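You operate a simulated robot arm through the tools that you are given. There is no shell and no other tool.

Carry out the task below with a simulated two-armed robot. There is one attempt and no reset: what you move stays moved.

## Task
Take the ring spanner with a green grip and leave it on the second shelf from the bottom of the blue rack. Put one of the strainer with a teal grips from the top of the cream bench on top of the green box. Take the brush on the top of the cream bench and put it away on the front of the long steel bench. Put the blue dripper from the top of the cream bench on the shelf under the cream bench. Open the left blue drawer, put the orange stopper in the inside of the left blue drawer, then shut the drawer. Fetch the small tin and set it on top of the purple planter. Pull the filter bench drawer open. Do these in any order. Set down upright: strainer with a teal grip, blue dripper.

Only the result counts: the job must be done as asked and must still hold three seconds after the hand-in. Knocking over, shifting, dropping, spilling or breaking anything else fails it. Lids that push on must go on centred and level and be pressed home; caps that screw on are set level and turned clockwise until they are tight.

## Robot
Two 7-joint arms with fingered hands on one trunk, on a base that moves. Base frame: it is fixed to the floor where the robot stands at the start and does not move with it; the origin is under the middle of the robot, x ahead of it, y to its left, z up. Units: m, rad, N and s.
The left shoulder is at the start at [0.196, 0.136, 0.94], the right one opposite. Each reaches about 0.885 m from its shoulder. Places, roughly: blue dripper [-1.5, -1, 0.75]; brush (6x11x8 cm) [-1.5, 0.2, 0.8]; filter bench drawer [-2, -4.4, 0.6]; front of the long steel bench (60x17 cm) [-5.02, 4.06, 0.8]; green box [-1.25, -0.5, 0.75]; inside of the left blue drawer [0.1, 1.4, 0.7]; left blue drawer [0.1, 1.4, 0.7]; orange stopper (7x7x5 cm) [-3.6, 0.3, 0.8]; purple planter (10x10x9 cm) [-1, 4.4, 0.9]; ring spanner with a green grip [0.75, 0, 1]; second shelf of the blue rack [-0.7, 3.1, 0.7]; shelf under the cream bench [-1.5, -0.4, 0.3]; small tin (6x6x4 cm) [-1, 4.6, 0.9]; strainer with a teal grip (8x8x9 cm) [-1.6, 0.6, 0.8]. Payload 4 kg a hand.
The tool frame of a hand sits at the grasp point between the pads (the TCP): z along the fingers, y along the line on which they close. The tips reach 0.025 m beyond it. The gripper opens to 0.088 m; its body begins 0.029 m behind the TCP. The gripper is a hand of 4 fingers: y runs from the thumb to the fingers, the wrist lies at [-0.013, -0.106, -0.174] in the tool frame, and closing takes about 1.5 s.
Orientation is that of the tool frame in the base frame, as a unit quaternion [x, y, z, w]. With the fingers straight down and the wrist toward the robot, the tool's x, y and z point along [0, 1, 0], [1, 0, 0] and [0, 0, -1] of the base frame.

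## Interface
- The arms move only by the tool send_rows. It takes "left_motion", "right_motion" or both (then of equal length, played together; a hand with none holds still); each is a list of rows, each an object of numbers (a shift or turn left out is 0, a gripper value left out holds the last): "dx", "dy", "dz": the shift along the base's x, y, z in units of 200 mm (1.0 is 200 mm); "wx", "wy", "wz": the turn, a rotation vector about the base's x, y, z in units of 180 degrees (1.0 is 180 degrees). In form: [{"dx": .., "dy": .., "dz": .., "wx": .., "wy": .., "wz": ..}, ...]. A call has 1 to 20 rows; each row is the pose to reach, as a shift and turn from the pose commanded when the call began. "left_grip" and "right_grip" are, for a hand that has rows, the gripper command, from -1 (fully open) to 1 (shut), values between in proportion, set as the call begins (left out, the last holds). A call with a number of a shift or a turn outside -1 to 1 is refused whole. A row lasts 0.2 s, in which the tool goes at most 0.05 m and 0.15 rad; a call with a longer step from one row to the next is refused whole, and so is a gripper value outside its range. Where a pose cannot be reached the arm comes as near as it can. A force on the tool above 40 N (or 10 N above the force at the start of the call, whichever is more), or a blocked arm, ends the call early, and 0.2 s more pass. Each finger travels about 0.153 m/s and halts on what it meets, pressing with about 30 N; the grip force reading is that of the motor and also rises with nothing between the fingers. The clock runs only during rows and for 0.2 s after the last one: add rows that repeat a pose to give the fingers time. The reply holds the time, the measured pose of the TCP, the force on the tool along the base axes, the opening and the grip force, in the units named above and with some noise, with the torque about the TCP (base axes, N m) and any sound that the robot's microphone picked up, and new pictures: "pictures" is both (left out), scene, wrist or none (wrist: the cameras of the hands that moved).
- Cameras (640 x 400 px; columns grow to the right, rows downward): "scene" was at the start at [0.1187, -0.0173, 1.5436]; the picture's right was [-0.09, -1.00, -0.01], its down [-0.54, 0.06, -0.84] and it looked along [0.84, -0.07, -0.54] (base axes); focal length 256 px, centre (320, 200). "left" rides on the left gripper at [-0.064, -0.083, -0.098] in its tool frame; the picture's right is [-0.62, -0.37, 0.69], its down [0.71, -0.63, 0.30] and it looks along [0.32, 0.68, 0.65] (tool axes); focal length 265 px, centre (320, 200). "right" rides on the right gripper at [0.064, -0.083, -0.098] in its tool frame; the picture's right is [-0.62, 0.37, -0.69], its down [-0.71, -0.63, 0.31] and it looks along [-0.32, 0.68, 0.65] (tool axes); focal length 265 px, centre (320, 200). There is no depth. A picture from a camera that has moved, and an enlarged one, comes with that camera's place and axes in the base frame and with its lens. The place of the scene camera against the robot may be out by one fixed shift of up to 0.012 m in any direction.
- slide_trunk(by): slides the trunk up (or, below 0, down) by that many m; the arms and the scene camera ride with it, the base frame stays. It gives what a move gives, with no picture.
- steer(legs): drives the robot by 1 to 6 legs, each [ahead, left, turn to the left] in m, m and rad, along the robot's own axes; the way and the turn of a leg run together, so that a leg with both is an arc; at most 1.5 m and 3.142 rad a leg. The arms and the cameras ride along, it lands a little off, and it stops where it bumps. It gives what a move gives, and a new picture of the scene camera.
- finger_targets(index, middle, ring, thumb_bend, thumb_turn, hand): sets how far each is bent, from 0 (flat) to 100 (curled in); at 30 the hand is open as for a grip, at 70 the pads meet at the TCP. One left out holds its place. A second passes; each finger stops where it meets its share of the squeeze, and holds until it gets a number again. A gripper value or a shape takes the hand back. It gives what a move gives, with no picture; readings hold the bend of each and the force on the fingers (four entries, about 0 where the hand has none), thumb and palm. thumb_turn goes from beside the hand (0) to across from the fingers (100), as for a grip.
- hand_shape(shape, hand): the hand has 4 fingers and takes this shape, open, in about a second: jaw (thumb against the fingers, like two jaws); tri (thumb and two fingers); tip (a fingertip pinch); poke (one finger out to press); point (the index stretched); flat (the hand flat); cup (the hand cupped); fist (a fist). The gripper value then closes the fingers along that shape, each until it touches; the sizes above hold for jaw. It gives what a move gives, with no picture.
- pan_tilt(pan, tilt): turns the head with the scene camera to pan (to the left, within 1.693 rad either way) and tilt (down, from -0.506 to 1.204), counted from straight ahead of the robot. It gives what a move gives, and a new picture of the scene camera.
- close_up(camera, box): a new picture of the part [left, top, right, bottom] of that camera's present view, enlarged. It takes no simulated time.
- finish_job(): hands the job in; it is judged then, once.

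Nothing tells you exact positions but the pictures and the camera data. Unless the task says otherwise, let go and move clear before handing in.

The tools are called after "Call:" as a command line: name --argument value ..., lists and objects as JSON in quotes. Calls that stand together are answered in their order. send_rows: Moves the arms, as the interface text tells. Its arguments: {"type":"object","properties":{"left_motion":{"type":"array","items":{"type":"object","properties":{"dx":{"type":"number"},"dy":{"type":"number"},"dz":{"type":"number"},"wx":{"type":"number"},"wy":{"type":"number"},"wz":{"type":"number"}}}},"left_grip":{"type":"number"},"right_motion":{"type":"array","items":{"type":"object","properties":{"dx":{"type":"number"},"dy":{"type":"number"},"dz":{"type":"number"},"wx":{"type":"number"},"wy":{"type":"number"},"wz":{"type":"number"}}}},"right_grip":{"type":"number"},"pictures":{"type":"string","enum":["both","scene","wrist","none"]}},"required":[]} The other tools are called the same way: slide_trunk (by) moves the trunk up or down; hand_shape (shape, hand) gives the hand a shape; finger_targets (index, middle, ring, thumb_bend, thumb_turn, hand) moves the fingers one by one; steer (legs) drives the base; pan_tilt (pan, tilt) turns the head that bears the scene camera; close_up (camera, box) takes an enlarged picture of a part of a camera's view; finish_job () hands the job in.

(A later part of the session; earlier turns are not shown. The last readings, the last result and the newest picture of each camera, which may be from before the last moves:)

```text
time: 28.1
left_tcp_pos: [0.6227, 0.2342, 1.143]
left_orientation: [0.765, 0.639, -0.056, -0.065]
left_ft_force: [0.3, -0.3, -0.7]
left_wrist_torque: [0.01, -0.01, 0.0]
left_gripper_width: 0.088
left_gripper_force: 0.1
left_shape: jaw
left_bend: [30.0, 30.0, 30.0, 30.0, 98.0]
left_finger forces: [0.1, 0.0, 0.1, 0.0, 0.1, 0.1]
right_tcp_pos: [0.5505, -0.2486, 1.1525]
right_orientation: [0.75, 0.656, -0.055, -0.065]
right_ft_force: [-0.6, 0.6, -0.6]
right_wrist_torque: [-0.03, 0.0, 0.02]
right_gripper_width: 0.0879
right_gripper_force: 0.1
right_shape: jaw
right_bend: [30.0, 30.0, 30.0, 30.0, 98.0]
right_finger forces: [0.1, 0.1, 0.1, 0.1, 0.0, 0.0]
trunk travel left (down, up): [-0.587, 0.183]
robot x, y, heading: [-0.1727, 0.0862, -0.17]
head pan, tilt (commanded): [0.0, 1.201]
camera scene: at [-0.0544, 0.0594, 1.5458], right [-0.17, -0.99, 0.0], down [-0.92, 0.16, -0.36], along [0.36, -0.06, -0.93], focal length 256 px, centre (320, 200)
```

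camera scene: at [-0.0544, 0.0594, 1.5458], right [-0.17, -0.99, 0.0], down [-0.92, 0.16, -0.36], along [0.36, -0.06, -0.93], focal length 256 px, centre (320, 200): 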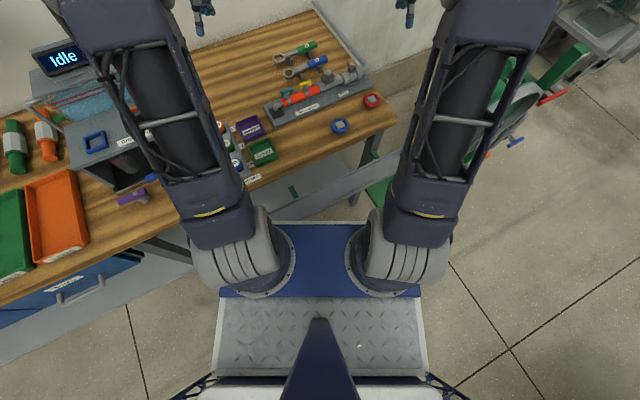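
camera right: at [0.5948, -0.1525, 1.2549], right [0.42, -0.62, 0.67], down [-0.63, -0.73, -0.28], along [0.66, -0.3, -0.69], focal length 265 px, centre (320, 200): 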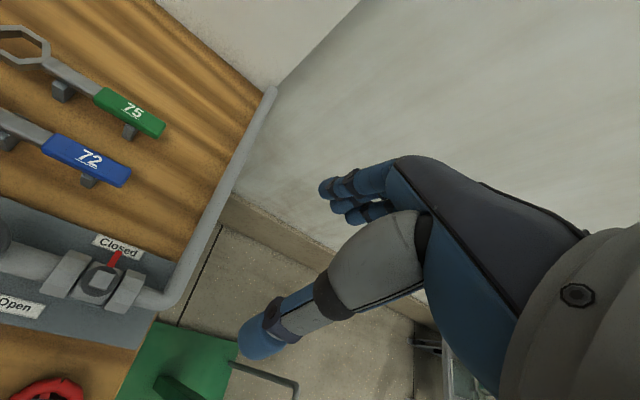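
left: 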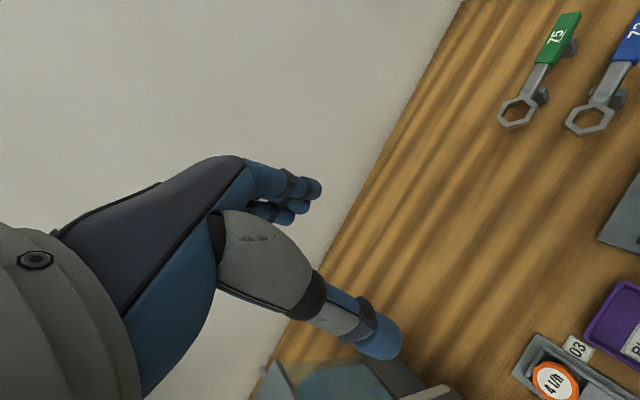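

The robot is free now and backed away from the bench (its left shoulder had been resting on the slanted bench edge). Next I'll raise and retract both hands and straighten them to point down, checking the arms move normally.

Call:
send_rows --left_motion '[{"dx": -0.09, "dy": 0.016, "dz": 0.05, "wx": -0.0012, "wy": -0.0067}, {"dx": -0.18, "dy": 0.032, "dz": 0.1, "wx": -0.0024, "wy": -0.0134}, {"dx": -0.27, "dy": 0.048, "dz": 0.15, "wx": -0.0036, "wy": -0.0201}, {"dx": -0.36, "dy": 0.064, "dz": 0.2, "wx": -0.0046, "wy": -0.0268}, {"dx": -0.45, "dy": 0.08, "dz": 0.25, "wx": -0.0058, "wy": -0.0335}, {"dx": -0.54, "dy": 0.096, "dz": 0.3, "wx": -0.007, "wy": -0.0402}, {"dx": -0.63, "dy": 0.112, "dz": 0.35, "wx": -0.008, "wy": -0.0469}, {"dx": -0.72, "dy": 0.128, "dz": 0.4, "wx": -0.0092, "wy": -0.0536}, {"dx": -0.72, "dy": 0.128, "dz": 0.4, "wx": -0.0092, "wy": -0.0536}]' --right_motion '[{"dx": -0.09, "dy": 0.016, "dz": 0.05, "wx": -0.0012, "wy": -0.0067}, {"dx": -0.18, "dy": 0.032, "dz": 0.1, "wx": -0.0024, "wy": -0.0134}, {"dx": -0.27, "dy": 0.048, "dz": 0.15, "wx": -0.0036, "wy": -0.0201}, {"dx": -0.36, "dy": 0.064, "dz": 0.2, "wx": -0.0046, "wy": -0.0268}, {"dx": -0.45, "dy": 0.08, "dz": 0.25, "wx": -0.0058, "wy": -0.0335}, {"dx": -0.54, "dy": 0.096, "dz": 0.3, "wx": -0.007, "wy": -0.0402}, {"dx": -0.63, "dy": 0.112, "dz": 0.35, "wx": -0.008, "wy": -0.0469}, {"dx": -0.72, "dy": 0.128, "dz": 0.4, "wx": -0.0092, "wy": -0.0536}, {"dx": -0.72, "dy": 0.128, "dz": 0.4, "wx": -0.0092, "wy": -0.0536}]' --pictures "scene"

```text
time: 30.1
left_tcp_pos: [0.4802, 0.2592, 1.2226]
left_orientation: [0.767, 0.642, -0.001, -0.001]
left_ft_force: [0.6, -0.8, -0.7]
left_wrist_torque: [0.01, 0.0, 0.0]
left_gripper_width: 0.0878
left_gripper_force: 0.0
left_shape: jaw
left_bend: [30.0, 30.0, 30.0, 30.0, 98.0]
left_finger forces: [0.1, 0.0, 0.0, 0.1, 0.0, 0.1]
right_tcp_pos: [0.406, -0.2222, 1.233]
right_orientation: [0.752, 0.659, -0.001, 0.002]
right_ft_force: [-0.1, 0.1, -0.2]
right_wrist_torque: [-0.01, 0.01, 0.0]
right_gripper_width: 0.0881
right_gripper_force: 0.0
right_shape: jaw
right_bend: [30.0, 30.0, 30.0, 30.0, 98.0]
right_finger forces: [0.0, 0.0, 0.1, 0.1, 0.0, 0.0]
trunk travel left (down, up): [-0.587, 0.183]
robot x, y, heading: [-0.1699, 0.0848, -0.165]
head pan, tilt (commanded): [0.0, 1.201]
camera scene: at [-0.0544, 0.0594, 1.5458], right [-0.17, -0.99, 0.0], down [-0.92, 0.16, -0.36], along [0.36, -0.06, -0.93], focal length 256 px, centre (320, 200)
```

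scene: 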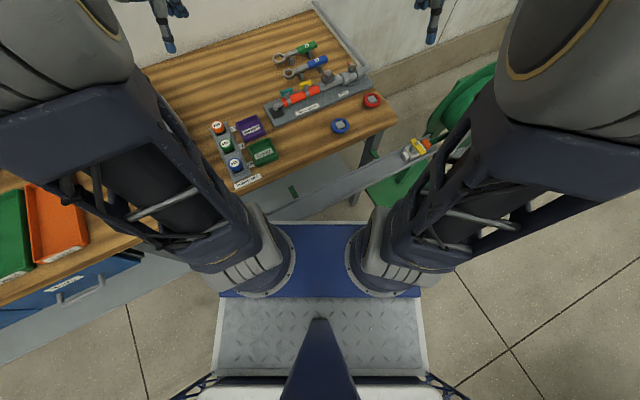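

Both arms now work normally. I'll turn to face the slanted bench squarely (about 18°), shift right and edge forward, keeping the front plate ~8 cm clear of the bench edge.

Call:
steer --legs '[[0, 0, 0.485], [0, -0.16, 0], [0.08, 0, 0]]'

Call:
pan_tilt --pan -0.1 --tilt 0.9

```text
time: 33.6
left_tcp_pos: [0.45, 0.4152, 1.2226]
left_orientation: [0.591, 0.807, 0.0, 0.0]
left_ft_force: [0.4, -0.1, 0.1]
left_wrist_torque: [0.01, -0.04, -0.01]
left_gripper_width: 0.0881
left_gripper_force: 0.0
left_shape: jaw
left_bend: [30.0, 30.0, 30.0, 30.0, 98.0]
left_finger forces: [0.1, 0.0, 0.0, 0.0, 0.0, 0.0]
right_tcp_pos: [0.6104, -0.045, 1.2329]
right_orientation: [0.572, 0.82, -0.002, 0.002]
right_ft_force: [0.7, -0.4, 1.3]
right_wrist_torque: [0.02, 0.02, -0.01]
right_gripper_width: 0.0882
right_gripper_force: 0.1
right_shape: jaw
right_bend: [30.0, 30.0, 30.0, 30.0, 98.0]
right_finger forces: [0.0, 0.0, 0.0, 0.0, 0.0, 0.0]
trunk travel left (down, up): [-0.587, 0.183]
robot x, y, heading: [-0.0406, -0.0429, 0.315]
head pan, tilt (commanded): [0.0, 1.201]
camera scene: at [0.0687, -0.0126, 1.5458], right [0.31, -0.95, 0.0], down [-0.89, -0.29, -0.36], along [0.34, 0.11, -0.93], focal length 256 px, centre (320, 200)
```

scene: 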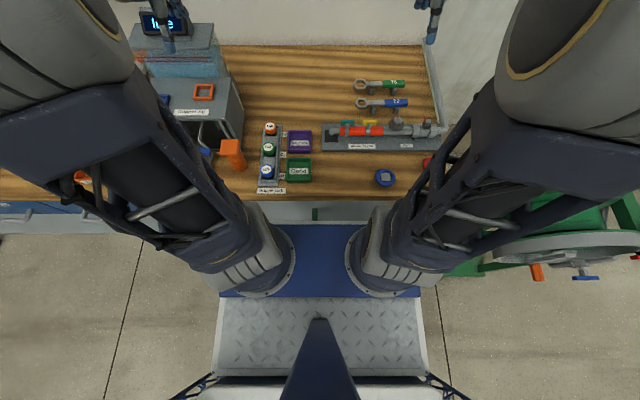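

```text
time: 34.4
left_tcp_pos: [0.4501, 0.4152, 1.2228]
left_orientation: [0.591, 0.807, -0.001, -0.001]
left_ft_force: [0.2, 0.3, 0.2]
left_wrist_torque: [-0.03, 0.01, -0.01]
left_gripper_width: 0.0882
left_gripper_force: 0.1
left_shape: jaw
left_bend: [30.0, 30.0, 30.0, 30.0, 98.0]
left_finger forces: [0.1, 0.0, 0.0, 0.1, 0.0, 0.1]
right_tcp_pos: [0.6107, -0.0448, 1.2328]
right_orientation: [0.571, 0.821, -0.002, 0.002]
right_ft_force: [0.1, -0.4, 0.0]
right_wrist_torque: [-0.01, 0.0, 0.0]
right_gripper_width: 0.088
right_gripper_force: 0.1
right_shape: jaw
right_bend: [30.0, 30.0, 30.0, 30.0, 98.0]
right_finger forces: [0.0, 0.1, 0.0, 0.0, 0.1, 0.0]
trunk travel left (down, up): [-0.587, 0.183]
robot x, y, heading: [-0.045, -0.0428, 0.313]
head pan, tilt (commanded): [-0.099, 0.901]
camera scene: at [0.0893, -0.0137, 1.5656], right [0.21, -0.98, 0.0], down [-0.77, -0.17, -0.62], along [0.61, 0.13, -0.78], focal length 256 px, centre (320, 200)
```

scene: 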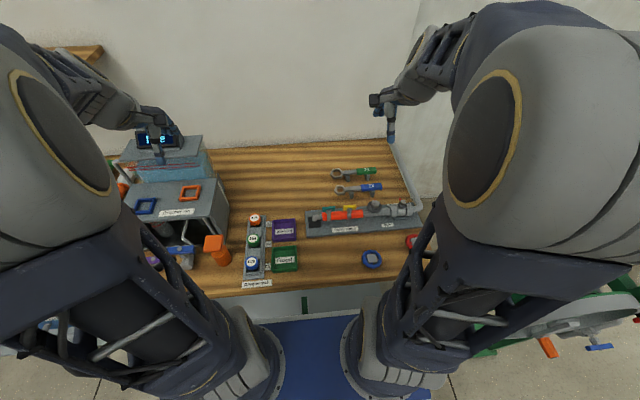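

Squared up. I'll move the right hand over the spanner handle between its two stands, fingers down, and check with the wrist camera.

Call:
send_rows --right_motion '[{"dx": 0.09, "dy": 0.018, "dz": -0.125, "wz": -0.0016}, {"dx": 0.18, "dy": 0.036, "dz": -0.25, "wz": -0.0032}, {"dx": 0.27, "dy": 0.054, "dz": -0.375, "wz": -0.0048}, {"dx": 0.365, "dy": 0.072, "dz": -0.5, "wz": -0.0064}, {"dx": 0.456, "dy": 0.09, "dz": -0.625, "wz": -0.008}, {"dx": 0.547, "dy": 0.108, "dz": -0.75, "wz": -0.0096}, {"dx": 0.64, "dy": 0.125, "dz": -0.875, "wz": -0.0112}, {"dx": 0.73, "dy": 0.143, "dz": -1.0, "wz": -0.0128}, {"dx": 0.73, "dy": 0.143, "dz": -1.0, "wz": -0.0128}]' --right_grip -1

```text
time: 36.4
left_tcp_pos: [0.4504, 0.4154, 1.2224]
left_orientation: [0.591, 0.807, 0.0, -0.001]
left_ft_force: [0.3, -0.8, -0.3]
left_wrist_torque: [0.0, 0.03, -0.01]
left_gripper_width: 0.088
left_gripper_force: 0.0
left_shape: jaw
left_bend: [30.0, 30.0, 30.0, 30.0, 98.0]
left_finger forces: [0.1, 0.0, 0.0, 0.1, 0.1, 0.0]
right_tcp_pos: [0.7572, -0.0165, 1.0339]
right_orientation: [0.588, 0.809, -0.001, 0.001]
right_ft_force: [0.1, 0.5, 1.1]
right_wrist_torque: [0.06, -0.02, 0.01]
right_gripper_width: 0.0882
right_gripper_force: 0.2
right_shape: jaw
right_bend: [30.0, 30.0, 30.0, 30.0, 98.0]
right_finger forces: [0.1, 0.0, 0.1, 0.0, 0.1, 0.0]
trunk travel left (down, up): [-0.587, 0.183]
robot x, y, heading: [-0.0399, -0.0426, 0.316]
head pan, tilt (commanded): [-0.099, 0.901]
camera scene: at [0.0892, -0.0137, 1.5656], right [0.21, -0.98, 0.0], down [-0.77, -0.17, -0.62], along [0.61, 0.13, -0.78], focal length 256 px, centre (320, 200)
camera right: at [0.6589, 0.0207, 1.1309], right [0.54, -0.47, 0.7], down [-0.38, -0.87, -0.3], along [0.75, -0.1, -0.65], focal length 265 px, centre (320, 200)
```

scene: 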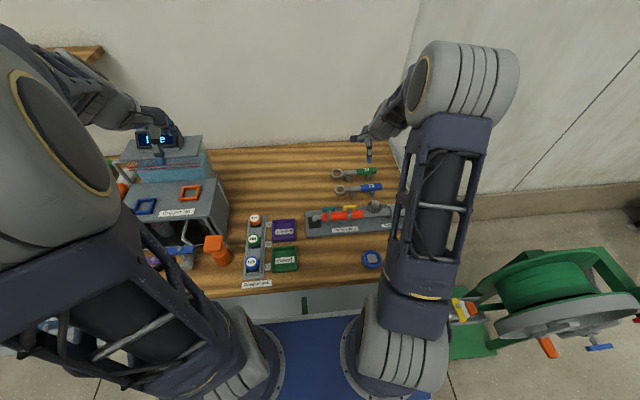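
right: 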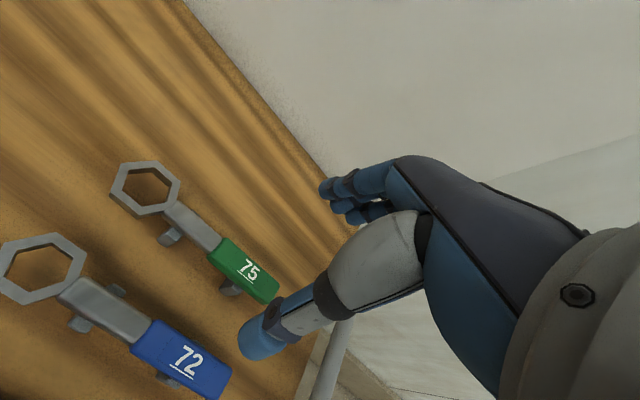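

The wrist view places the mid-point between the stands at about [0.765, 0.009, 0.91]. I'll align and descend part-way, then check.

Call:
send_rows --right_motion '[{"dx": 0.01, "dy": 0.04, "dz": -0.1, "wz": 0.003}, {"dx": 0.02, "dy": 0.08, "dz": -0.2, "wz": 0.006}, {"dx": 0.039, "dy": 0.1275, "dz": -0.33, "wz": 0.01}, {"dx": 0.039, "dy": 0.1275, "dz": -0.33, "wz": 0.01}]' --pictures "wrist"

```text
time: 37.4
left_tcp_pos: [0.4501, 0.4154, 1.2236]
left_orientation: [0.59, 0.807, 0.0, 0.0]
left_ft_force: [1.3, 0.4, 0.8]
left_wrist_torque: [0.01, -0.01, -0.01]
left_gripper_width: 0.088
left_gripper_force: 0.1
left_shape: jaw
left_bend: [30.0, 30.0, 30.0, 30.0, 98.0]
left_finger forces: [0.0, 0.1, 0.1, 0.0, 0.0, 0.1]
right_tcp_pos: [0.7632, 0.0109, 0.9679]
right_orientation: [0.576, 0.818, -0.001, 0.001]
right_ft_force: [1.2, 0.6, 0.5]
right_wrist_torque: [0.01, -0.01, 0.03]
right_gripper_width: 0.0879
right_gripper_force: 0.2
right_shape: jaw
right_bend: [30.0, 30.0, 30.0, 30.0, 98.0]
right_finger forces: [0.0, 0.1, 0.0, 0.0, 0.0, 0.1]
trunk travel left (down, up): [-0.587, 0.183]
robot x, y, heading: [-0.0458, -0.0424, 0.315]
head pan, tilt (commanded): [-0.099, 0.901]
camera right: at [0.665, 0.0429, 1.0649], right [0.55, -0.46, 0.7], down [-0.35, -0.89, -0.3], along [0.75, -0.08, -0.65], focal length 265 px, centre (320, 200)
```

right: 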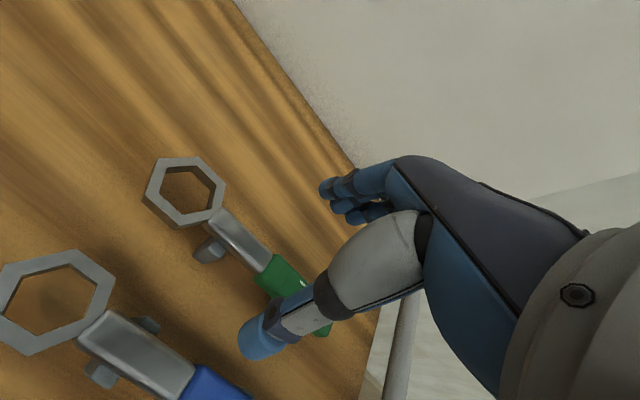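

The handle is in line with the hand. The blue spanner lies ~7 cm nearer, so I'll narrow the opening to ~5 cm before descending.

Call:
send_rows --right_motion '[{"dz": 0}, {"dz": 0}, {"dz": 0}, {"dz": 0}]' --right_grip -0.1 --pictures "wrist"

```text
time: 38.4
left_tcp_pos: [0.45, 0.4146, 1.2241]
left_orientation: [0.591, 0.807, 0.0, 0.0]
left_ft_force: [0.6, 0.2, -0.5]
left_wrist_torque: [-0.04, 0.01, 0.02]
left_gripper_width: 0.088
left_gripper_force: 0.0
left_shape: jaw
left_bend: [30.0, 30.0, 30.0, 30.0, 98.0]
left_finger forces: [0.0, 0.0, 0.0, 0.0, 0.0, 0.0]
right_tcp_pos: [0.7645, 0.0103, 0.9674]
right_orientation: [0.576, 0.818, -0.002, 0.002]
right_ft_force: [0.4, 0.5, 0.1]
right_wrist_torque: [0.04, -0.01, -0.02]
right_gripper_width: 0.0488
right_gripper_force: 0.1
right_shape: jaw
right_bend: [74.0, 42.0, 39.0, 67.0, 100.0]
right_finger forces: [0.0, 0.0, 0.0, 0.0, 0.1, 0.0]
trunk travel left (down, up): [-0.587, 0.183]
robot x, y, heading: [-0.0441, -0.0419, 0.316]
head pan, tilt (commanded): [-0.099, 0.901]
camera right: at [0.665, 0.0428, 1.065], right [0.56, -0.46, 0.7], down [-0.35, -0.89, -0.3], along [0.75, -0.08, -0.65], focal length 265 px, centre (320, 200)
```

right: 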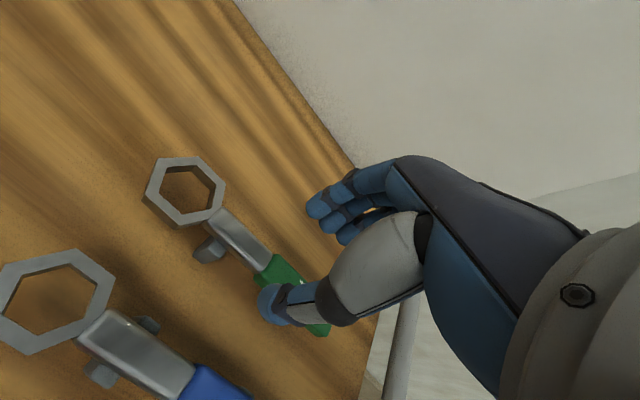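

Call:
send_rows --right_motion '[{"dz": -0.1}, {"dz": -0.2}, {"dz": -0.275}, {"dz": -0.275}]' --pictures "wrist"

```text
time: 39.4
left_tcp_pos: [0.4497, 0.4154, 1.2239]
left_orientation: [0.591, 0.807, 0.0, 0.0]
left_ft_force: [-0.1, 0.1, -0.5]
left_wrist_torque: [0.01, -0.01, 0.0]
left_gripper_width: 0.088
left_gripper_force: 0.1
left_shape: jaw
left_bend: [30.0, 30.0, 30.0, 30.0, 98.0]
left_finger forces: [0.0, 0.1, 0.0, 0.1, 0.0, 0.1]
right_tcp_pos: [0.7659, 0.0088, 0.9114]
right_orientation: [0.576, 0.818, -0.002, 0.002]
right_ft_force: [-0.5, 0.0, -0.5]
right_wrist_torque: [-0.01, -0.03, -0.02]
right_gripper_width: 0.0487
right_gripper_force: 0.1
right_shape: jaw
right_bend: [74.0, 42.0, 39.0, 67.0, 100.0]
right_finger forces: [0.1, 0.1, 0.1, 0.1, 0.0, 0.1]
trunk travel left (down, up): [-0.587, 0.183]
robot x, y, heading: [-0.0431, -0.0443, 0.317]
head pan, tilt (commanded): [-0.099, 0.901]
camera right: at [0.6652, 0.0426, 1.0088], right [0.55, -0.46, 0.7], down [-0.35, -0.89, -0.3], along [0.75, -0.08, -0.65], focal length 265 px, centre (320, 200)
```

right: 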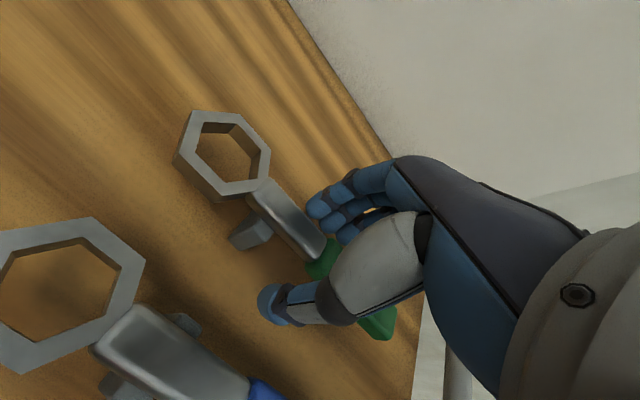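

The handle lies between thumb and fingers. Closing now.

Call:
send_rows --right_motion '[{"dz": 0}, {"dz": 0}, {"dz": 0}, {"dz": 0}, {"dz": 0}, {"dz": 0}, {"dz": 0}, {"dz": 0}]' --right_grip 1 --pictures "wrist"

```text
time: 41.2
left_tcp_pos: [0.4493, 0.414, 1.2225]
left_orientation: [0.591, 0.807, 0.0, 0.0]
left_ft_force: [-0.3, -0.1, -0.1]
left_wrist_torque: [-0.01, -0.01, -0.01]
left_gripper_width: 0.0876
left_gripper_force: 0.0
left_shape: jaw
left_bend: [30.0, 30.0, 30.0, 30.0, 98.0]
left_finger forces: [0.1, 0.0, 0.1, 0.1, 0.0, 0.1]
right_tcp_pos: [0.7657, 0.0096, 0.9124]
right_orientation: [0.576, 0.818, -0.001, 0.002]
right_ft_force: [0.5, 1.2, -0.2]
right_wrist_torque: [-0.01, 0.0, -0.02]
right_gripper_width: 0.0148
right_gripper_force: 30.0
right_shape: jaw
right_bend: [72.0, 57.0, 59.0, 74.0, 100.0]
right_finger forces: [18.0, 5.7, 3.6, 0.0, 27.4, 0.0]
trunk travel left (down, up): [-0.587, 0.183]
robot x, y, heading: [-0.0432, -0.0442, 0.314]
head pan, tilt (commanded): [-0.099, 0.901]
camera right: at [0.6651, 0.0426, 1.0088], right [0.56, -0.46, 0.7], down [-0.35, -0.89, -0.3], along [0.75, -0.08, -0.65], focal length 265 px, centre (320, 200)
```

right: 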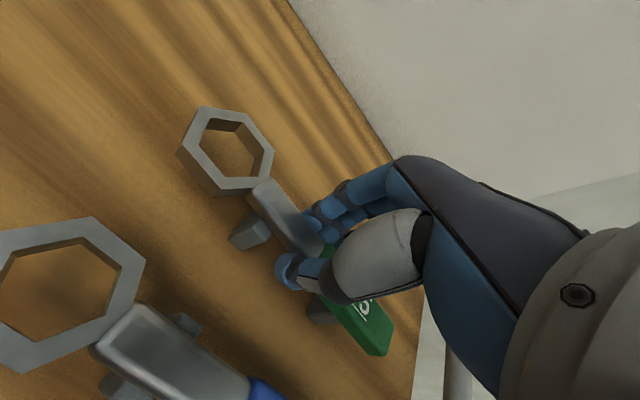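

Grip achieved (15 mm, 30 N). Lifting.

Call:
send_rows --right_motion '[{"dz": 0.1}, {"dz": 0.25}, {"dz": 0.45}, {"dz": 0.65}, {"dz": 0.85}, {"dz": 1.0}, {"dz": 1.0}]'

```text
time: 42.8
left_tcp_pos: [0.4508, 0.415, 1.223]
left_orientation: [0.591, 0.807, 0.0, 0.0]
left_ft_force: [-0.3, 0.2, -0.2]
left_wrist_torque: [-0.01, 0.03, 0.02]
left_gripper_width: 0.0877
left_gripper_force: 0.0
left_shape: jaw
left_bend: [30.0, 30.0, 30.0, 30.0, 98.0]
left_finger forces: [0.0, 0.0, 0.0, 0.1, 0.0, 0.0]
right_tcp_pos: [0.7658, 0.0091, 1.1114]
right_orientation: [0.576, 0.818, -0.001, 0.001]
right_ft_force: [0.8, 0.3, -0.8]
right_wrist_torque: [0.01, -0.01, -0.02]
right_gripper_width: 0.015
right_gripper_force: 30.5
right_shape: jaw
right_bend: [72.0, 57.0, 60.0, 74.0, 100.0]
right_finger forces: [18.2, 5.6, 3.7, 0.0, 27.4, 0.0]
trunk travel left (down, up): [-0.587, 0.183]
robot x, y, heading: [-0.046, -0.0432, 0.314]
head pan, tilt (commanded): [-0.099, 0.901]
camera scene: at [0.0894, -0.0137, 1.5656], right [0.21, -0.98, 0.0], down [-0.77, -0.17, -0.62], along [0.61, 0.13, -0.78], focal length 256 px, centre (320, 200)
camera right: at [0.6661, 0.042, 1.2093], right [0.56, -0.46, 0.7], down [-0.35, -0.89, -0.3], along [0.75, -0.08, -0.65], focal length 265 px, centre (320, 200)
```

scene: 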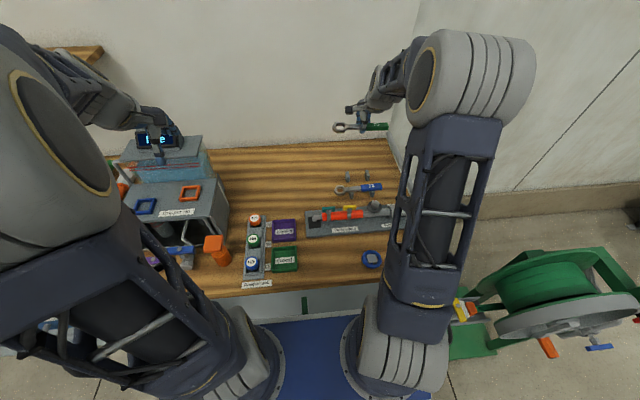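
right: 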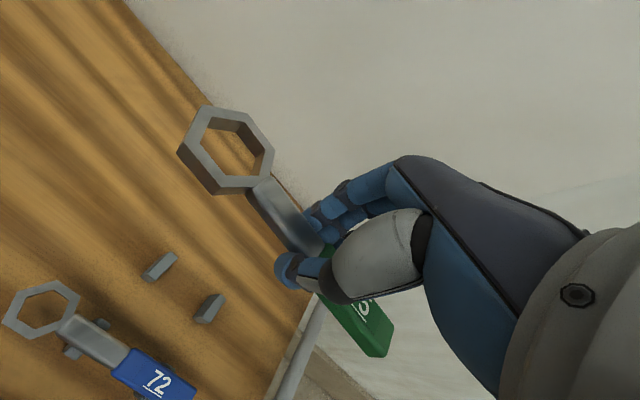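

Spanner is lifted cleanly with the stands left in place. I'll retract the right arm, then back off and turn left toward the blue rack.

Call:
send_rows --right_motion '[{"dx": -0.14, "dy": -0.045, "dz": 0.07}, {"dx": -0.28, "dy": -0.09, "dz": 0.14}, {"dx": -0.42, "dy": -0.135, "dz": 0.21}, {"dx": -0.56, "dy": -0.18, "dz": 0.28}, {"dx": -0.7, "dy": -0.225, "dz": 0.35}, {"dx": -0.84, "dy": -0.27, "dz": 0.42}, {"dx": -0.95, "dy": -0.31, "dz": 0.5}, {"dx": -0.95, "dy": -0.31, "dz": 0.5}]' --pictures "none"

Call:
pan_tilt --pan 0.0 --tilt 0.4

Call:
steer --legs '[[-0.35, 0, 0], [0, 0, 1.57]]'

```text
time: 44.6
left_tcp_pos: [0.4496, 0.4155, 1.2231]
left_orientation: [0.591, 0.807, 0.0, 0.0]
left_ft_force: [0.1, 1.0, 0.1]
left_wrist_torque: [0.03, -0.04, 0.02]
left_gripper_width: 0.0879
left_gripper_force: 0.1
left_shape: jaw
left_bend: [30.0, 30.0, 30.0, 30.0, 98.0]
left_finger forces: [0.0, 0.1, 0.0, 0.1, 0.0, 0.1]
right_tcp_pos: [0.5746, -0.0541, 1.2107]
right_orientation: [0.575, 0.818, -0.001, 0.002]
right_ft_force: [-0.4, 0.1, -1.5]
right_wrist_torque: [-0.03, -0.01, 0.0]
right_gripper_width: 0.0149
right_gripper_force: 30.5
right_shape: jaw
right_bend: [72.0, 57.0, 60.0, 74.0, 100.0]
right_finger forces: [18.1, 5.6, 3.7, 0.0, 27.5, 0.1]
trunk travel left (down, up): [-0.587, 0.183]
robot x, y, heading: [-0.0417, -0.0423, 0.311]
head pan, tilt (commanded): [-0.099, 0.901]
```

```text
time: 45.5
left_tcp_pos: [0.4505, 0.4162, 1.2225]
left_orientation: [0.591, 0.807, 0.0, 0.001]
left_ft_force: [0.8, -1.1, -0.2]
left_wrist_torque: [0.0, 0.0, 0.02]
left_gripper_width: 0.0879
left_gripper_force: 0.0
left_shape: jaw
left_bend: [30.0, 30.0, 30.0, 30.0, 98.0]
left_finger forces: [0.0, 0.0, 0.1, 0.1, 0.0, 0.1]
right_tcp_pos: [0.5747, -0.0545, 1.2104]
right_orientation: [0.576, 0.818, -0.002, 0.003]
right_ft_force: [-0.4, 0.3, -2.0]
right_wrist_torque: [-0.01, 0.01, 0.0]
right_gripper_width: 0.0148
right_gripper_force: 29.9
right_shape: jaw
right_bend: [72.0, 57.0, 60.0, 74.0, 100.0]
right_finger forces: [18.2, 5.5, 3.7, 0.0, 27.6, 0.0]
trunk travel left (down, up): [-0.587, 0.183]
robot x, y, heading: [-0.0425, -0.0426, 0.32]
head pan, tilt (commanded): [0.0, 0.4]
camera scene: at [0.1036, -0.0012, 1.6085], right [0.31, -0.95, 0.0], down [-0.37, -0.12, -0.92], along [0.88, 0.29, -0.39], focal length 256 px, centre (320, 200)
```

scene: 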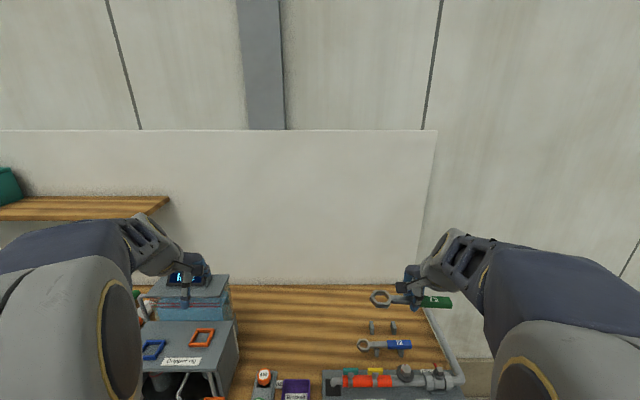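

```text
time: 51.6
left_tcp_pos: [-0.8395, 0.3389, 1.2238]
left_orientation: [-0.158, 0.988, 0.0, 0.0]
left_ft_force: [0.3, 0.1, -0.1]
left_wrist_torque: [-0.01, 0.02, -0.05]
left_gripper_width: 0.0879
left_gripper_force: 0.2
left_shape: jaw
left_bend: [30.0, 30.0, 30.0, 30.0, 98.0]
left_finger forces: [0.1, 0.0, 0.0, 0.0, 0.0, 0.1]
right_tcp_pos: [-0.3714, 0.4667, 1.2109]
right_orientation: [-0.175, 0.985, 0.001, 0.003]
right_ft_force: [0.0, 0.3, -1.7]
right_wrist_torque: [0.01, 0.04, 0.02]
right_gripper_width: 0.0146
right_gripper_force: 29.8
right_shape: jaw
right_bend: [72.0, 57.0, 60.0, 74.0, 100.0]
right_finger forces: [18.1, 5.4, 3.6, 0.0, 27.2, 0.0]
trunk travel left (down, up): [-0.587, 0.183]
robot x, y, heading: [-0.3798, -0.1482, 1.895]
head pan, tilt (commanded): [0.0, 0.4]
camera scene: at [-0.4242, -0.0125, 1.6086], right [0.95, 0.32, 0.0], down [0.12, -0.37, -0.92], along [-0.29, 0.87, -0.39], focal length 256 px, centre (320, 200)
```

scene: 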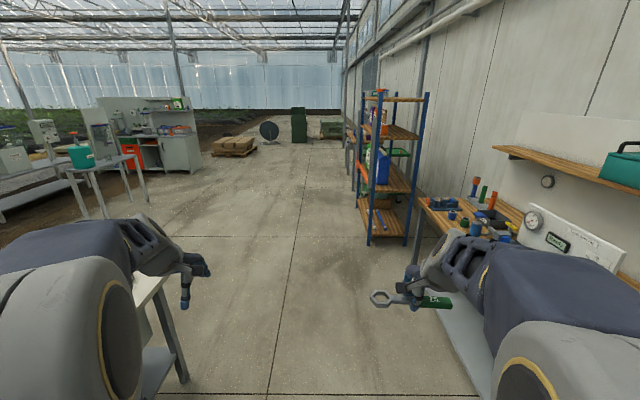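

I'm now facing along the bench with the blue rack ahead on the right. Let me zoom in on it and on the surroundings.

Call:
close_up --camera "scene" --box '[320, 70, 480, 270]'

Call:
close_up --camera "scene" --box '[0, 70, 300, 250]'

```text
2.00 times, centred on (400, 170) of scene
camera zoom: at [-0.4242, -0.0125, 1.6086], right [0.95, 0.32, 0.0], down [0.12, -0.37, -0.92], along [-0.29, 0.87, -0.39], focal length 512 px, centre (160, 260)
```

zoom: 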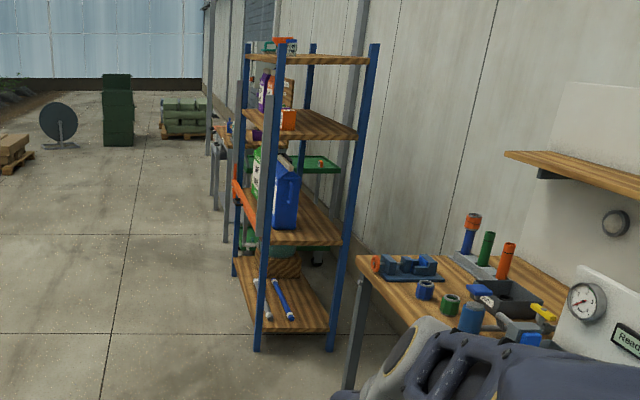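

```text
2.13 times, centred on (150, 160) of scene
camera zoom: at [-0.4242, -0.0125, 1.6086], right [0.95, 0.32, 0.0], down [0.12, -0.37, -0.92], along [-0.29, 0.87, -0.39], focal length 546 px, centre (683, 285)
```

zoom: 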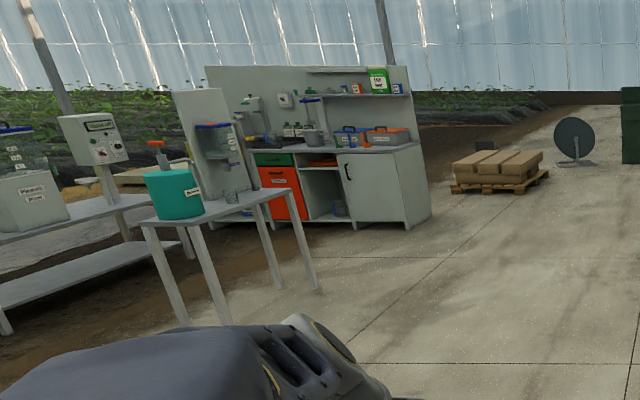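

The rack has four shelves; the second one is at z≈0.69, spanning roughly x,y from [-0.68, 2.51] to [-0.98, 3.48] on the corridor side. A blue jug stands near its front. I'll drive along the aisle toward it and look in.

Call:
steer --legs '[[1.2, 0, 0], [0.8, 0, 0]]'

Call:
pan_tilt --pan -0.6 --tilt 0.6

```text
time: 61.6
left_tcp_pos: [-1.4838, 2.2243, 1.2226]
left_orientation: [-0.162, 0.987, 0.0, -0.001]
left_ft_force: [0.2, -0.5, -0.2]
left_wrist_torque: [0.01, 0.03, 0.01]
left_gripper_width: 0.0882
left_gripper_force: 0.1
left_shape: jaw
left_bend: [30.0, 30.0, 30.0, 30.0, 98.0]
left_finger forces: [0.1, 0.0, 0.0, 0.1, 0.1, 0.1]
right_tcp_pos: [-1.0151, 2.3571, 1.2111]
right_orientation: [-0.181, 0.983, 0.0, 0.002]
right_ft_force: [0.6, -0.2, -1.2]
right_wrist_torque: [0.02, 0.02, 0.04]
right_gripper_width: 0.0145
right_gripper_force: 29.8
right_shape: jaw
right_bend: [72.0, 57.0, 60.0, 74.0, 100.0]
right_finger forces: [18.2, 5.4, 3.5, 0.1, 27.2, 0.0]
trunk travel left (down, up): [-0.587, 0.183]
robot x, y, heading: [-1.0118, 1.7407, 1.908]
head pan, tilt (commanded): [0.0, 0.4]
camera scene: at [-1.0643, 1.878, 1.6086], right [0.94, 0.33, 0.0], down [0.13, -0.37, -0.92], along [-0.3, 0.87, -0.39], focal length 256 px, centre (320, 200)
```

scene: 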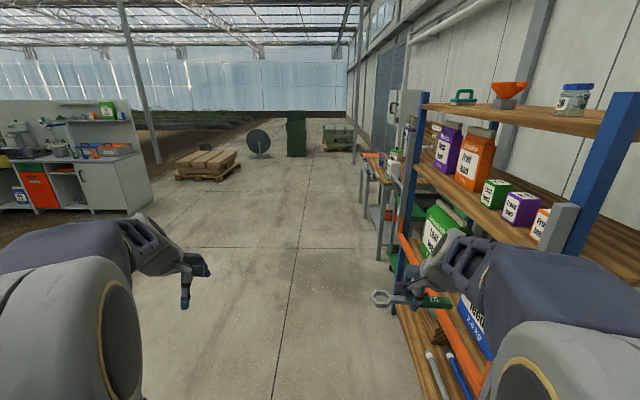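

```text
time: 62.6
left_tcp_pos: [-1.4822, 2.2239, 1.2239]
left_orientation: [-0.162, 0.987, 0.0, 0.0]
left_ft_force: [-0.3, -0.8, 0.5]
left_wrist_torque: [-0.01, -0.01, 0.0]
left_gripper_width: 0.0881
left_gripper_force: 0.1
left_shape: jaw
left_bend: [30.0, 30.0, 30.0, 30.0, 98.0]
left_finger forces: [0.0, 0.0, 0.0, 0.0, 0.0, 0.1]
right_tcp_pos: [-1.0168, 2.3576, 1.2116]
right_orientation: [-0.18, 0.984, 0.001, 0.003]
right_ft_force: [-0.1, -0.5, -1.6]
right_wrist_torque: [0.02, -0.01, -0.02]
right_gripper_width: 0.0149
right_gripper_force: 30.7
right_shape: jaw
right_bend: [72.0, 57.0, 60.0, 74.0, 100.0]
right_finger forces: [18.2, 5.4, 3.6, 0.0, 27.3, 0.0]
trunk travel left (down, up): [-0.587, 0.183]
robot x, y, heading: [-1.017, 1.7398, 1.906]
head pan, tilt (commanded): [-0.6, 0.6]
camera scene: at [-1.0108, 1.8757, 1.5904], right [0.96, -0.26, 0.0], down [-0.15, -0.55, -0.83], along [0.22, 0.8, -0.56], focal length 256 px, centre (320, 200)
```

scene: 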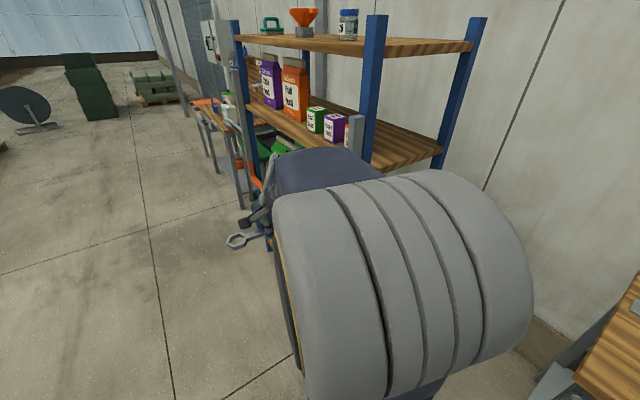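

The second shelf has an orange lip along its front. I'll move further along, shift left away from the rack for clearance, and turn to face it.

Call:
steer --legs '[[0, 0.35, 0], [0.9, 0, 0], [0, 0, -1.59]]'

Call:
pan_tilt --pan 0.0 --tilt 0.5

```text
time: 73.0
left_tcp_pos: [-1.1287, 2.9198, 1.2218]
left_orientation: [0.598, 0.802, 0.0, -0.001]
left_ft_force: [0.3, -0.3, 0.1]
left_wrist_torque: [0.0, -0.01, -0.03]
left_gripper_width: 0.0881
left_gripper_force: 0.0
left_shape: jaw
left_bend: [30.0, 30.0, 30.0, 30.0, 98.0]
left_finger forces: [0.0, 0.0, 0.0, 0.1, 0.0, 0.0]
right_tcp_pos: [-1.0128, 2.4479, 1.2115]
right_orientation: [0.583, 0.813, -0.001, 0.002]
right_ft_force: [0.5, 0.0, -0.6]
right_wrist_torque: [0.03, 0.02, -0.01]
right_gripper_width: 0.0144
right_gripper_force: 29.9
right_shape: jaw
right_bend: [72.0, 57.0, 61.0, 74.0, 100.0]
right_finger forces: [18.1, 5.3, 3.4, 0.0, 26.9, 0.1]
trunk travel left (down, up): [-0.587, 0.183]
robot x, y, heading: [-1.6318, 2.4681, 0.294]
head pan, tilt (commanded): [-0.6, 0.6]
camera scene: at [-1.4865, 2.4562, 1.5904], right [-0.3, -0.95, 0.0], down [-0.54, 0.17, -0.83], along [0.79, -0.25, -0.56], focal length 256 px, centre (320, 200)
```

scene: 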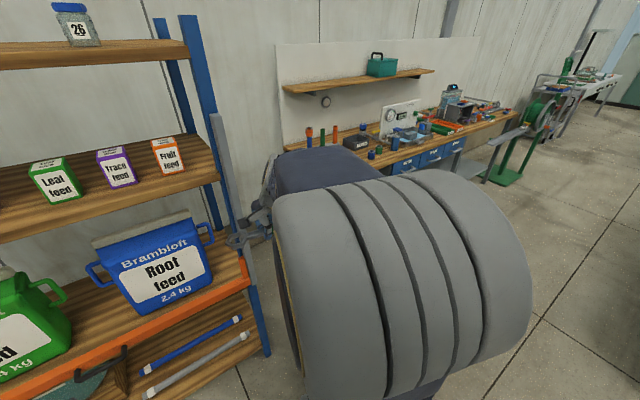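

```text
time: 74.0
left_tcp_pos: [-1.1294, 2.9187, 1.2235]
left_orientation: [0.597, 0.802, 0.0, 0.0]
left_ft_force: [-0.4, -0.1, 0.1]
left_wrist_torque: [-0.04, 0.0, 0.0]
left_gripper_width: 0.0879
left_gripper_force: 0.0
left_shape: jaw
left_bend: [30.0, 30.0, 30.0, 30.0, 98.0]
left_finger forces: [0.0, 0.1, 0.0, 0.0, 0.1, 0.0]
right_tcp_pos: [-1.0126, 2.448, 1.2112]
right_orientation: [0.582, 0.813, -0.002, 0.002]
right_ft_force: [-0.8, 0.2, -1.8]
right_wrist_torque: [0.02, -0.02, 0.02]
right_gripper_width: 0.0141
right_gripper_force: 30.5
right_shape: jaw
right_bend: [72.0, 57.0, 61.0, 74.0, 100.0]
right_finger forces: [18.2, 5.3, 3.5, 0.0, 26.8, 0.0]
trunk travel left (down, up): [-0.587, 0.183]
robot x, y, heading: [-1.6326, 2.4682, 0.3]
head pan, tilt (commanded): [0.0, 0.499]
camera scene: at [-1.4838, 2.5092, 1.5995], right [0.29, -0.96, 0.0], down [-0.46, -0.14, -0.88], along [0.84, 0.26, -0.48], focal length 256 px, centre (320, 200)
```

scene: 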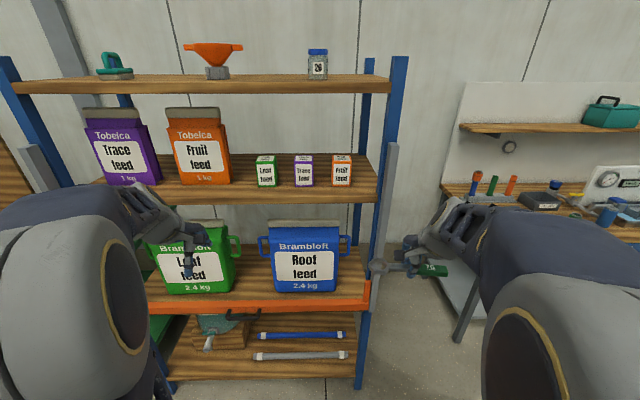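

Facing the rack now: the second shelf holds a green and a blue jug with an ~18 cm gap between them. Let me zoom in on that gap to plan the placement.

Call:
close_up --camera "scene" --box '[140, 200, 400, 360]'

Call:
slide_trunk --by -0.15

```text
2.46 times, centred on (270, 280) of scene
camera zoom: at [-1.4838, 2.5092, 1.5995], right [0.29, -0.96, 0.0], down [-0.46, -0.14, -0.88], along [0.84, 0.26, -0.48], focal length 630 px, centre (443, 3)
```

zoom: 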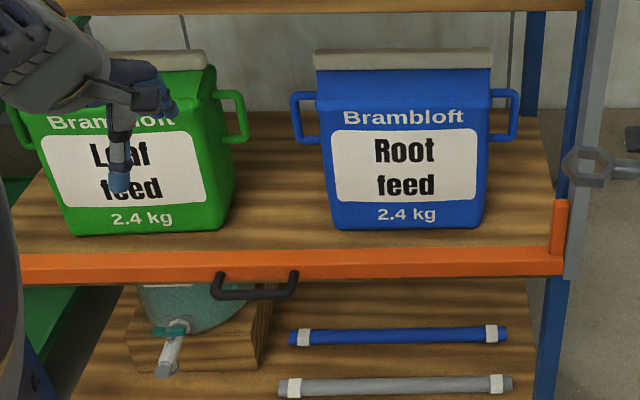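

```text
time: 75.8
left_tcp_pos: [-1.1291, 2.9188, 1.0737]
left_orientation: [0.598, 0.802, 0.0, 0.0]
left_ft_force: [0.2, -0.4, 0.2]
left_wrist_torque: [0.02, 0.01, 0.03]
left_gripper_width: 0.0879
left_gripper_force: 0.0
left_shape: jaw
left_bend: [30.0, 30.0, 30.0, 30.0, 98.0]
left_finger forces: [0.0, 0.0, 0.0, 0.0, 0.0, 0.0]
right_tcp_pos: [-1.0125, 2.4483, 1.0602]
right_orientation: [0.583, 0.813, -0.001, 0.002]
right_ft_force: [1.3, 0.2, -1.5]
right_wrist_torque: [0.02, 0.02, 0.0]
right_gripper_width: 0.0146
right_gripper_force: 30.5
right_shape: jaw
right_bend: [72.0, 57.0, 61.0, 74.0, 100.0]
right_finger forces: [18.1, 5.2, 3.5, 0.0, 26.9, 0.0]
trunk travel left (down, up): [-0.437, 0.333]
robot x, y, heading: [-1.6293, 2.4709, 0.299]
head pan, tilt (commanded): [0.0, 0.499]
```

The orange bar is a front retaining bar with a handle; I can place over it. I'll retract the left hand slightly, then shift the robot left 0.45 m and forward 0.2 m so the gap is in front of the right arm.

Call:
send_rows --left_motion '[{"dx": -0.16, "dy": -0.05}, {"dx": -0.32, "dy": -0.1}, {"dx": -0.4775, "dy": -0.148}, {"dx": -0.4775, "dy": -0.148}]' --pictures "none"

Call:
steer --legs '[[0, 0.45, 0.015], [0.2, 0, 0]]'

Call:
pan_tilt --pan -0.2 --tilt 0.75

```text
time: 76.8
left_tcp_pos: [-1.2249, 2.8889, 1.074]
left_orientation: [0.599, 0.801, 0.0, 0.0]
left_ft_force: [-1.1, -0.3, -0.5]
left_wrist_torque: [0.01, 0.02, 0.01]
left_gripper_width: 0.0881
left_gripper_force: 0.1
left_shape: jaw
left_bend: [30.0, 30.0, 30.0, 30.0, 98.0]
left_finger forces: [0.0, 0.0, 0.1, 0.0, 0.0, 0.0]
right_tcp_pos: [-1.0129, 2.4478, 1.0611]
right_orientation: [0.583, 0.812, -0.002, 0.002]
right_ft_force: [0.2, 0.3, -0.5]
right_wrist_torque: [0.02, -0.01, -0.03]
right_gripper_width: 0.0144
right_gripper_force: 29.8
right_shape: jaw
right_bend: [72.0, 57.0, 61.0, 74.0, 100.0]
right_finger forces: [18.3, 5.3, 3.5, 0.0, 27.0, 0.0]
trunk travel left (down, up): [-0.437, 0.333]
robot x, y, heading: [-1.6334, 2.4709, 0.293]
head pan, tilt (commanded): [0.0, 0.499]
```

```text
time: 80.7
left_tcp_pos: [-1.1836, 3.397, 1.073]
left_orientation: [0.593, 0.805, 0.0, 0.0]
left_ft_force: [-0.7, -0.2, -1.2]
left_wrist_torque: [0.0, -0.02, -0.01]
left_gripper_width: 0.0877
left_gripper_force: 0.0
left_shape: jaw
left_bend: [30.0, 30.0, 30.0, 30.0, 98.0]
left_finger forces: [0.0, 0.0, 0.1, 0.1, 0.1, 0.1]
right_tcp_pos: [-0.9675, 2.958, 1.0615]
right_orientation: [0.578, 0.816, -0.002, 0.002]
right_ft_force: [-0.1, 0.6, -1.0]
right_wrist_torque: [0.07, 0.01, 0.0]
right_gripper_width: 0.0147
right_gripper_force: 30.1
right_shape: jaw
right_bend: [72.0, 57.0, 61.0, 74.0, 100.0]
right_finger forces: [18.3, 5.3, 3.4, 0.0, 27.0, 0.0]
trunk travel left (down, up): [-0.437, 0.333]
robot x, y, heading: [-1.5841, 2.9716, 0.305]
head pan, tilt (commanded): [0.0, 0.499]
camera scene: at [-1.4382, 3.0141, 1.4495], right [0.3, -0.95, 0.0], down [-0.46, -0.15, -0.88], along [0.84, 0.27, -0.48], focal length 256 px, centre (320, 200)
```

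scene: 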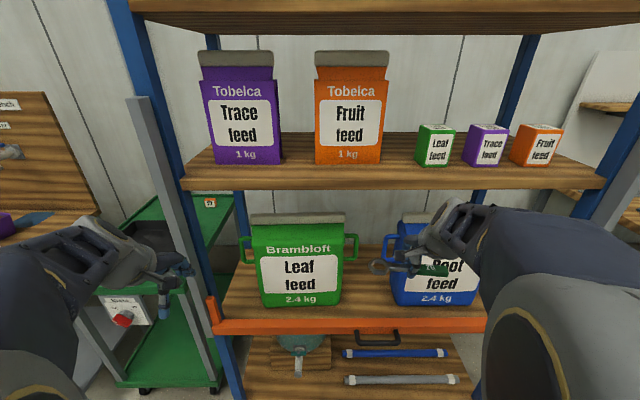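

```text
time: 81.5
left_tcp_pos: [-1.183, 3.3964, 1.0715]
left_orientation: [0.593, 0.805, 0.0, -0.001]
left_ft_force: [-0.1, 0.9, -0.2]
left_wrist_torque: [0.04, 0.03, 0.08]
left_gripper_width: 0.0881
left_gripper_force: 0.0
left_shape: jaw
left_bend: [30.0, 30.0, 30.0, 30.0, 98.0]
left_finger forces: [0.0, 0.0, 0.0, 0.0, 0.1, 0.0]
right_tcp_pos: [-0.9678, 2.9596, 1.0607]
right_orientation: [0.579, 0.816, -0.001, 0.002]
right_ft_force: [-0.5, 0.3, -1.8]
right_wrist_torque: [0.01, 0.0, -0.01]
right_gripper_width: 0.0146
right_gripper_force: 30.1
right_shape: jaw
right_bend: [72.0, 57.0, 61.0, 74.0, 100.0]
right_finger forces: [18.2, 5.3, 3.5, 0.1, 27.0, 0.0]
trunk travel left (down, up): [-0.437, 0.333]
robot x, y, heading: [-1.5827, 2.9751, 0.307]
head pan, tilt (commanded): [-0.201, 0.75]
camera scene: at [-1.4425, 2.9954, 1.4276], right [0.11, -0.99, 0.0], down [-0.68, -0.07, -0.73], along [0.73, 0.08, -0.68], focal length 256 px, centre (320, 200)
```

scene: 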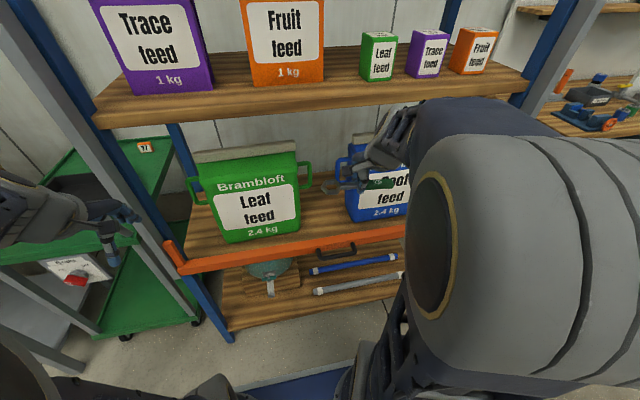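

The gap is now ahead of the right arm; target for the hand is about [-0.812, 3.05]. I'll lower the right hand in front of the rack, then go in over the bar.

Call:
send_rows --right_motion '[{"dz": -0.15}, {"dz": -0.3}, {"dz": -0.45}, {"dz": -0.6}, {"dz": -0.75}, {"dz": -0.9}, {"dz": -1.0}, {"dz": -1.0}]'

```text
time: 83.3
left_tcp_pos: [-1.1816, 3.397, 1.0719]
left_orientation: [0.594, 0.805, 0.0, 0.0]
left_ft_force: [-0.9, -1.0, 0.8]
left_wrist_torque: [-0.01, 0.02, 0.03]
left_gripper_width: 0.088
left_gripper_force: 0.1
left_shape: jaw
left_bend: [30.0, 30.0, 30.0, 30.0, 98.0]
left_finger forces: [0.0, 0.0, 0.0, 0.1, 0.0, 0.0]
right_tcp_pos: [-0.9675, 2.9583, 0.8595]
right_orientation: [0.579, 0.816, -0.002, 0.002]
right_ft_force: [-0.4, 0.1, -1.7]
right_wrist_torque: [0.01, -0.01, 0.03]
right_gripper_width: 0.0146
right_gripper_force: 30.4
right_shape: jaw
right_bend: [72.0, 57.0, 61.0, 75.0, 100.0]
right_finger forces: [18.4, 5.2, 3.3, 0.0, 27.0, 0.0]
trunk travel left (down, up): [-0.437, 0.333]
robot x, y, heading: [-1.5812, 2.9748, 0.308]
head pan, tilt (commanded): [-0.201, 0.75]
camera scene: at [-1.4426, 2.9953, 1.4275], right [0.11, -0.99, 0.0], down [-0.68, -0.07, -0.73], along [0.73, 0.08, -0.68], focal length 256 px, centre (320, 200)
camera right: at [-1.0667, 2.9922, 0.9583], right [0.55, -0.46, 0.7], down [-0.36, -0.88, -0.3], along [0.75, -0.08, -0.65], focal length 265 px, centre (320, 200)
```

scene: 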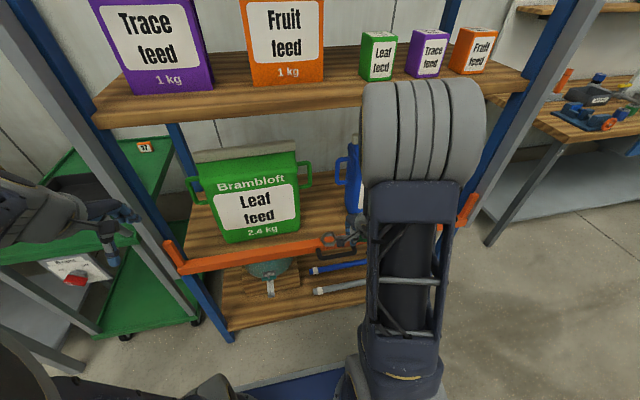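
right: 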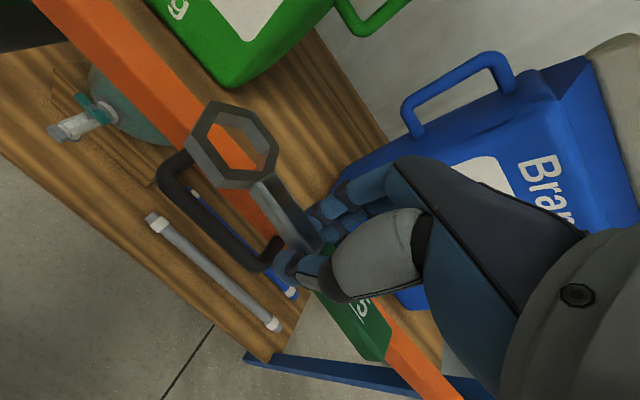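

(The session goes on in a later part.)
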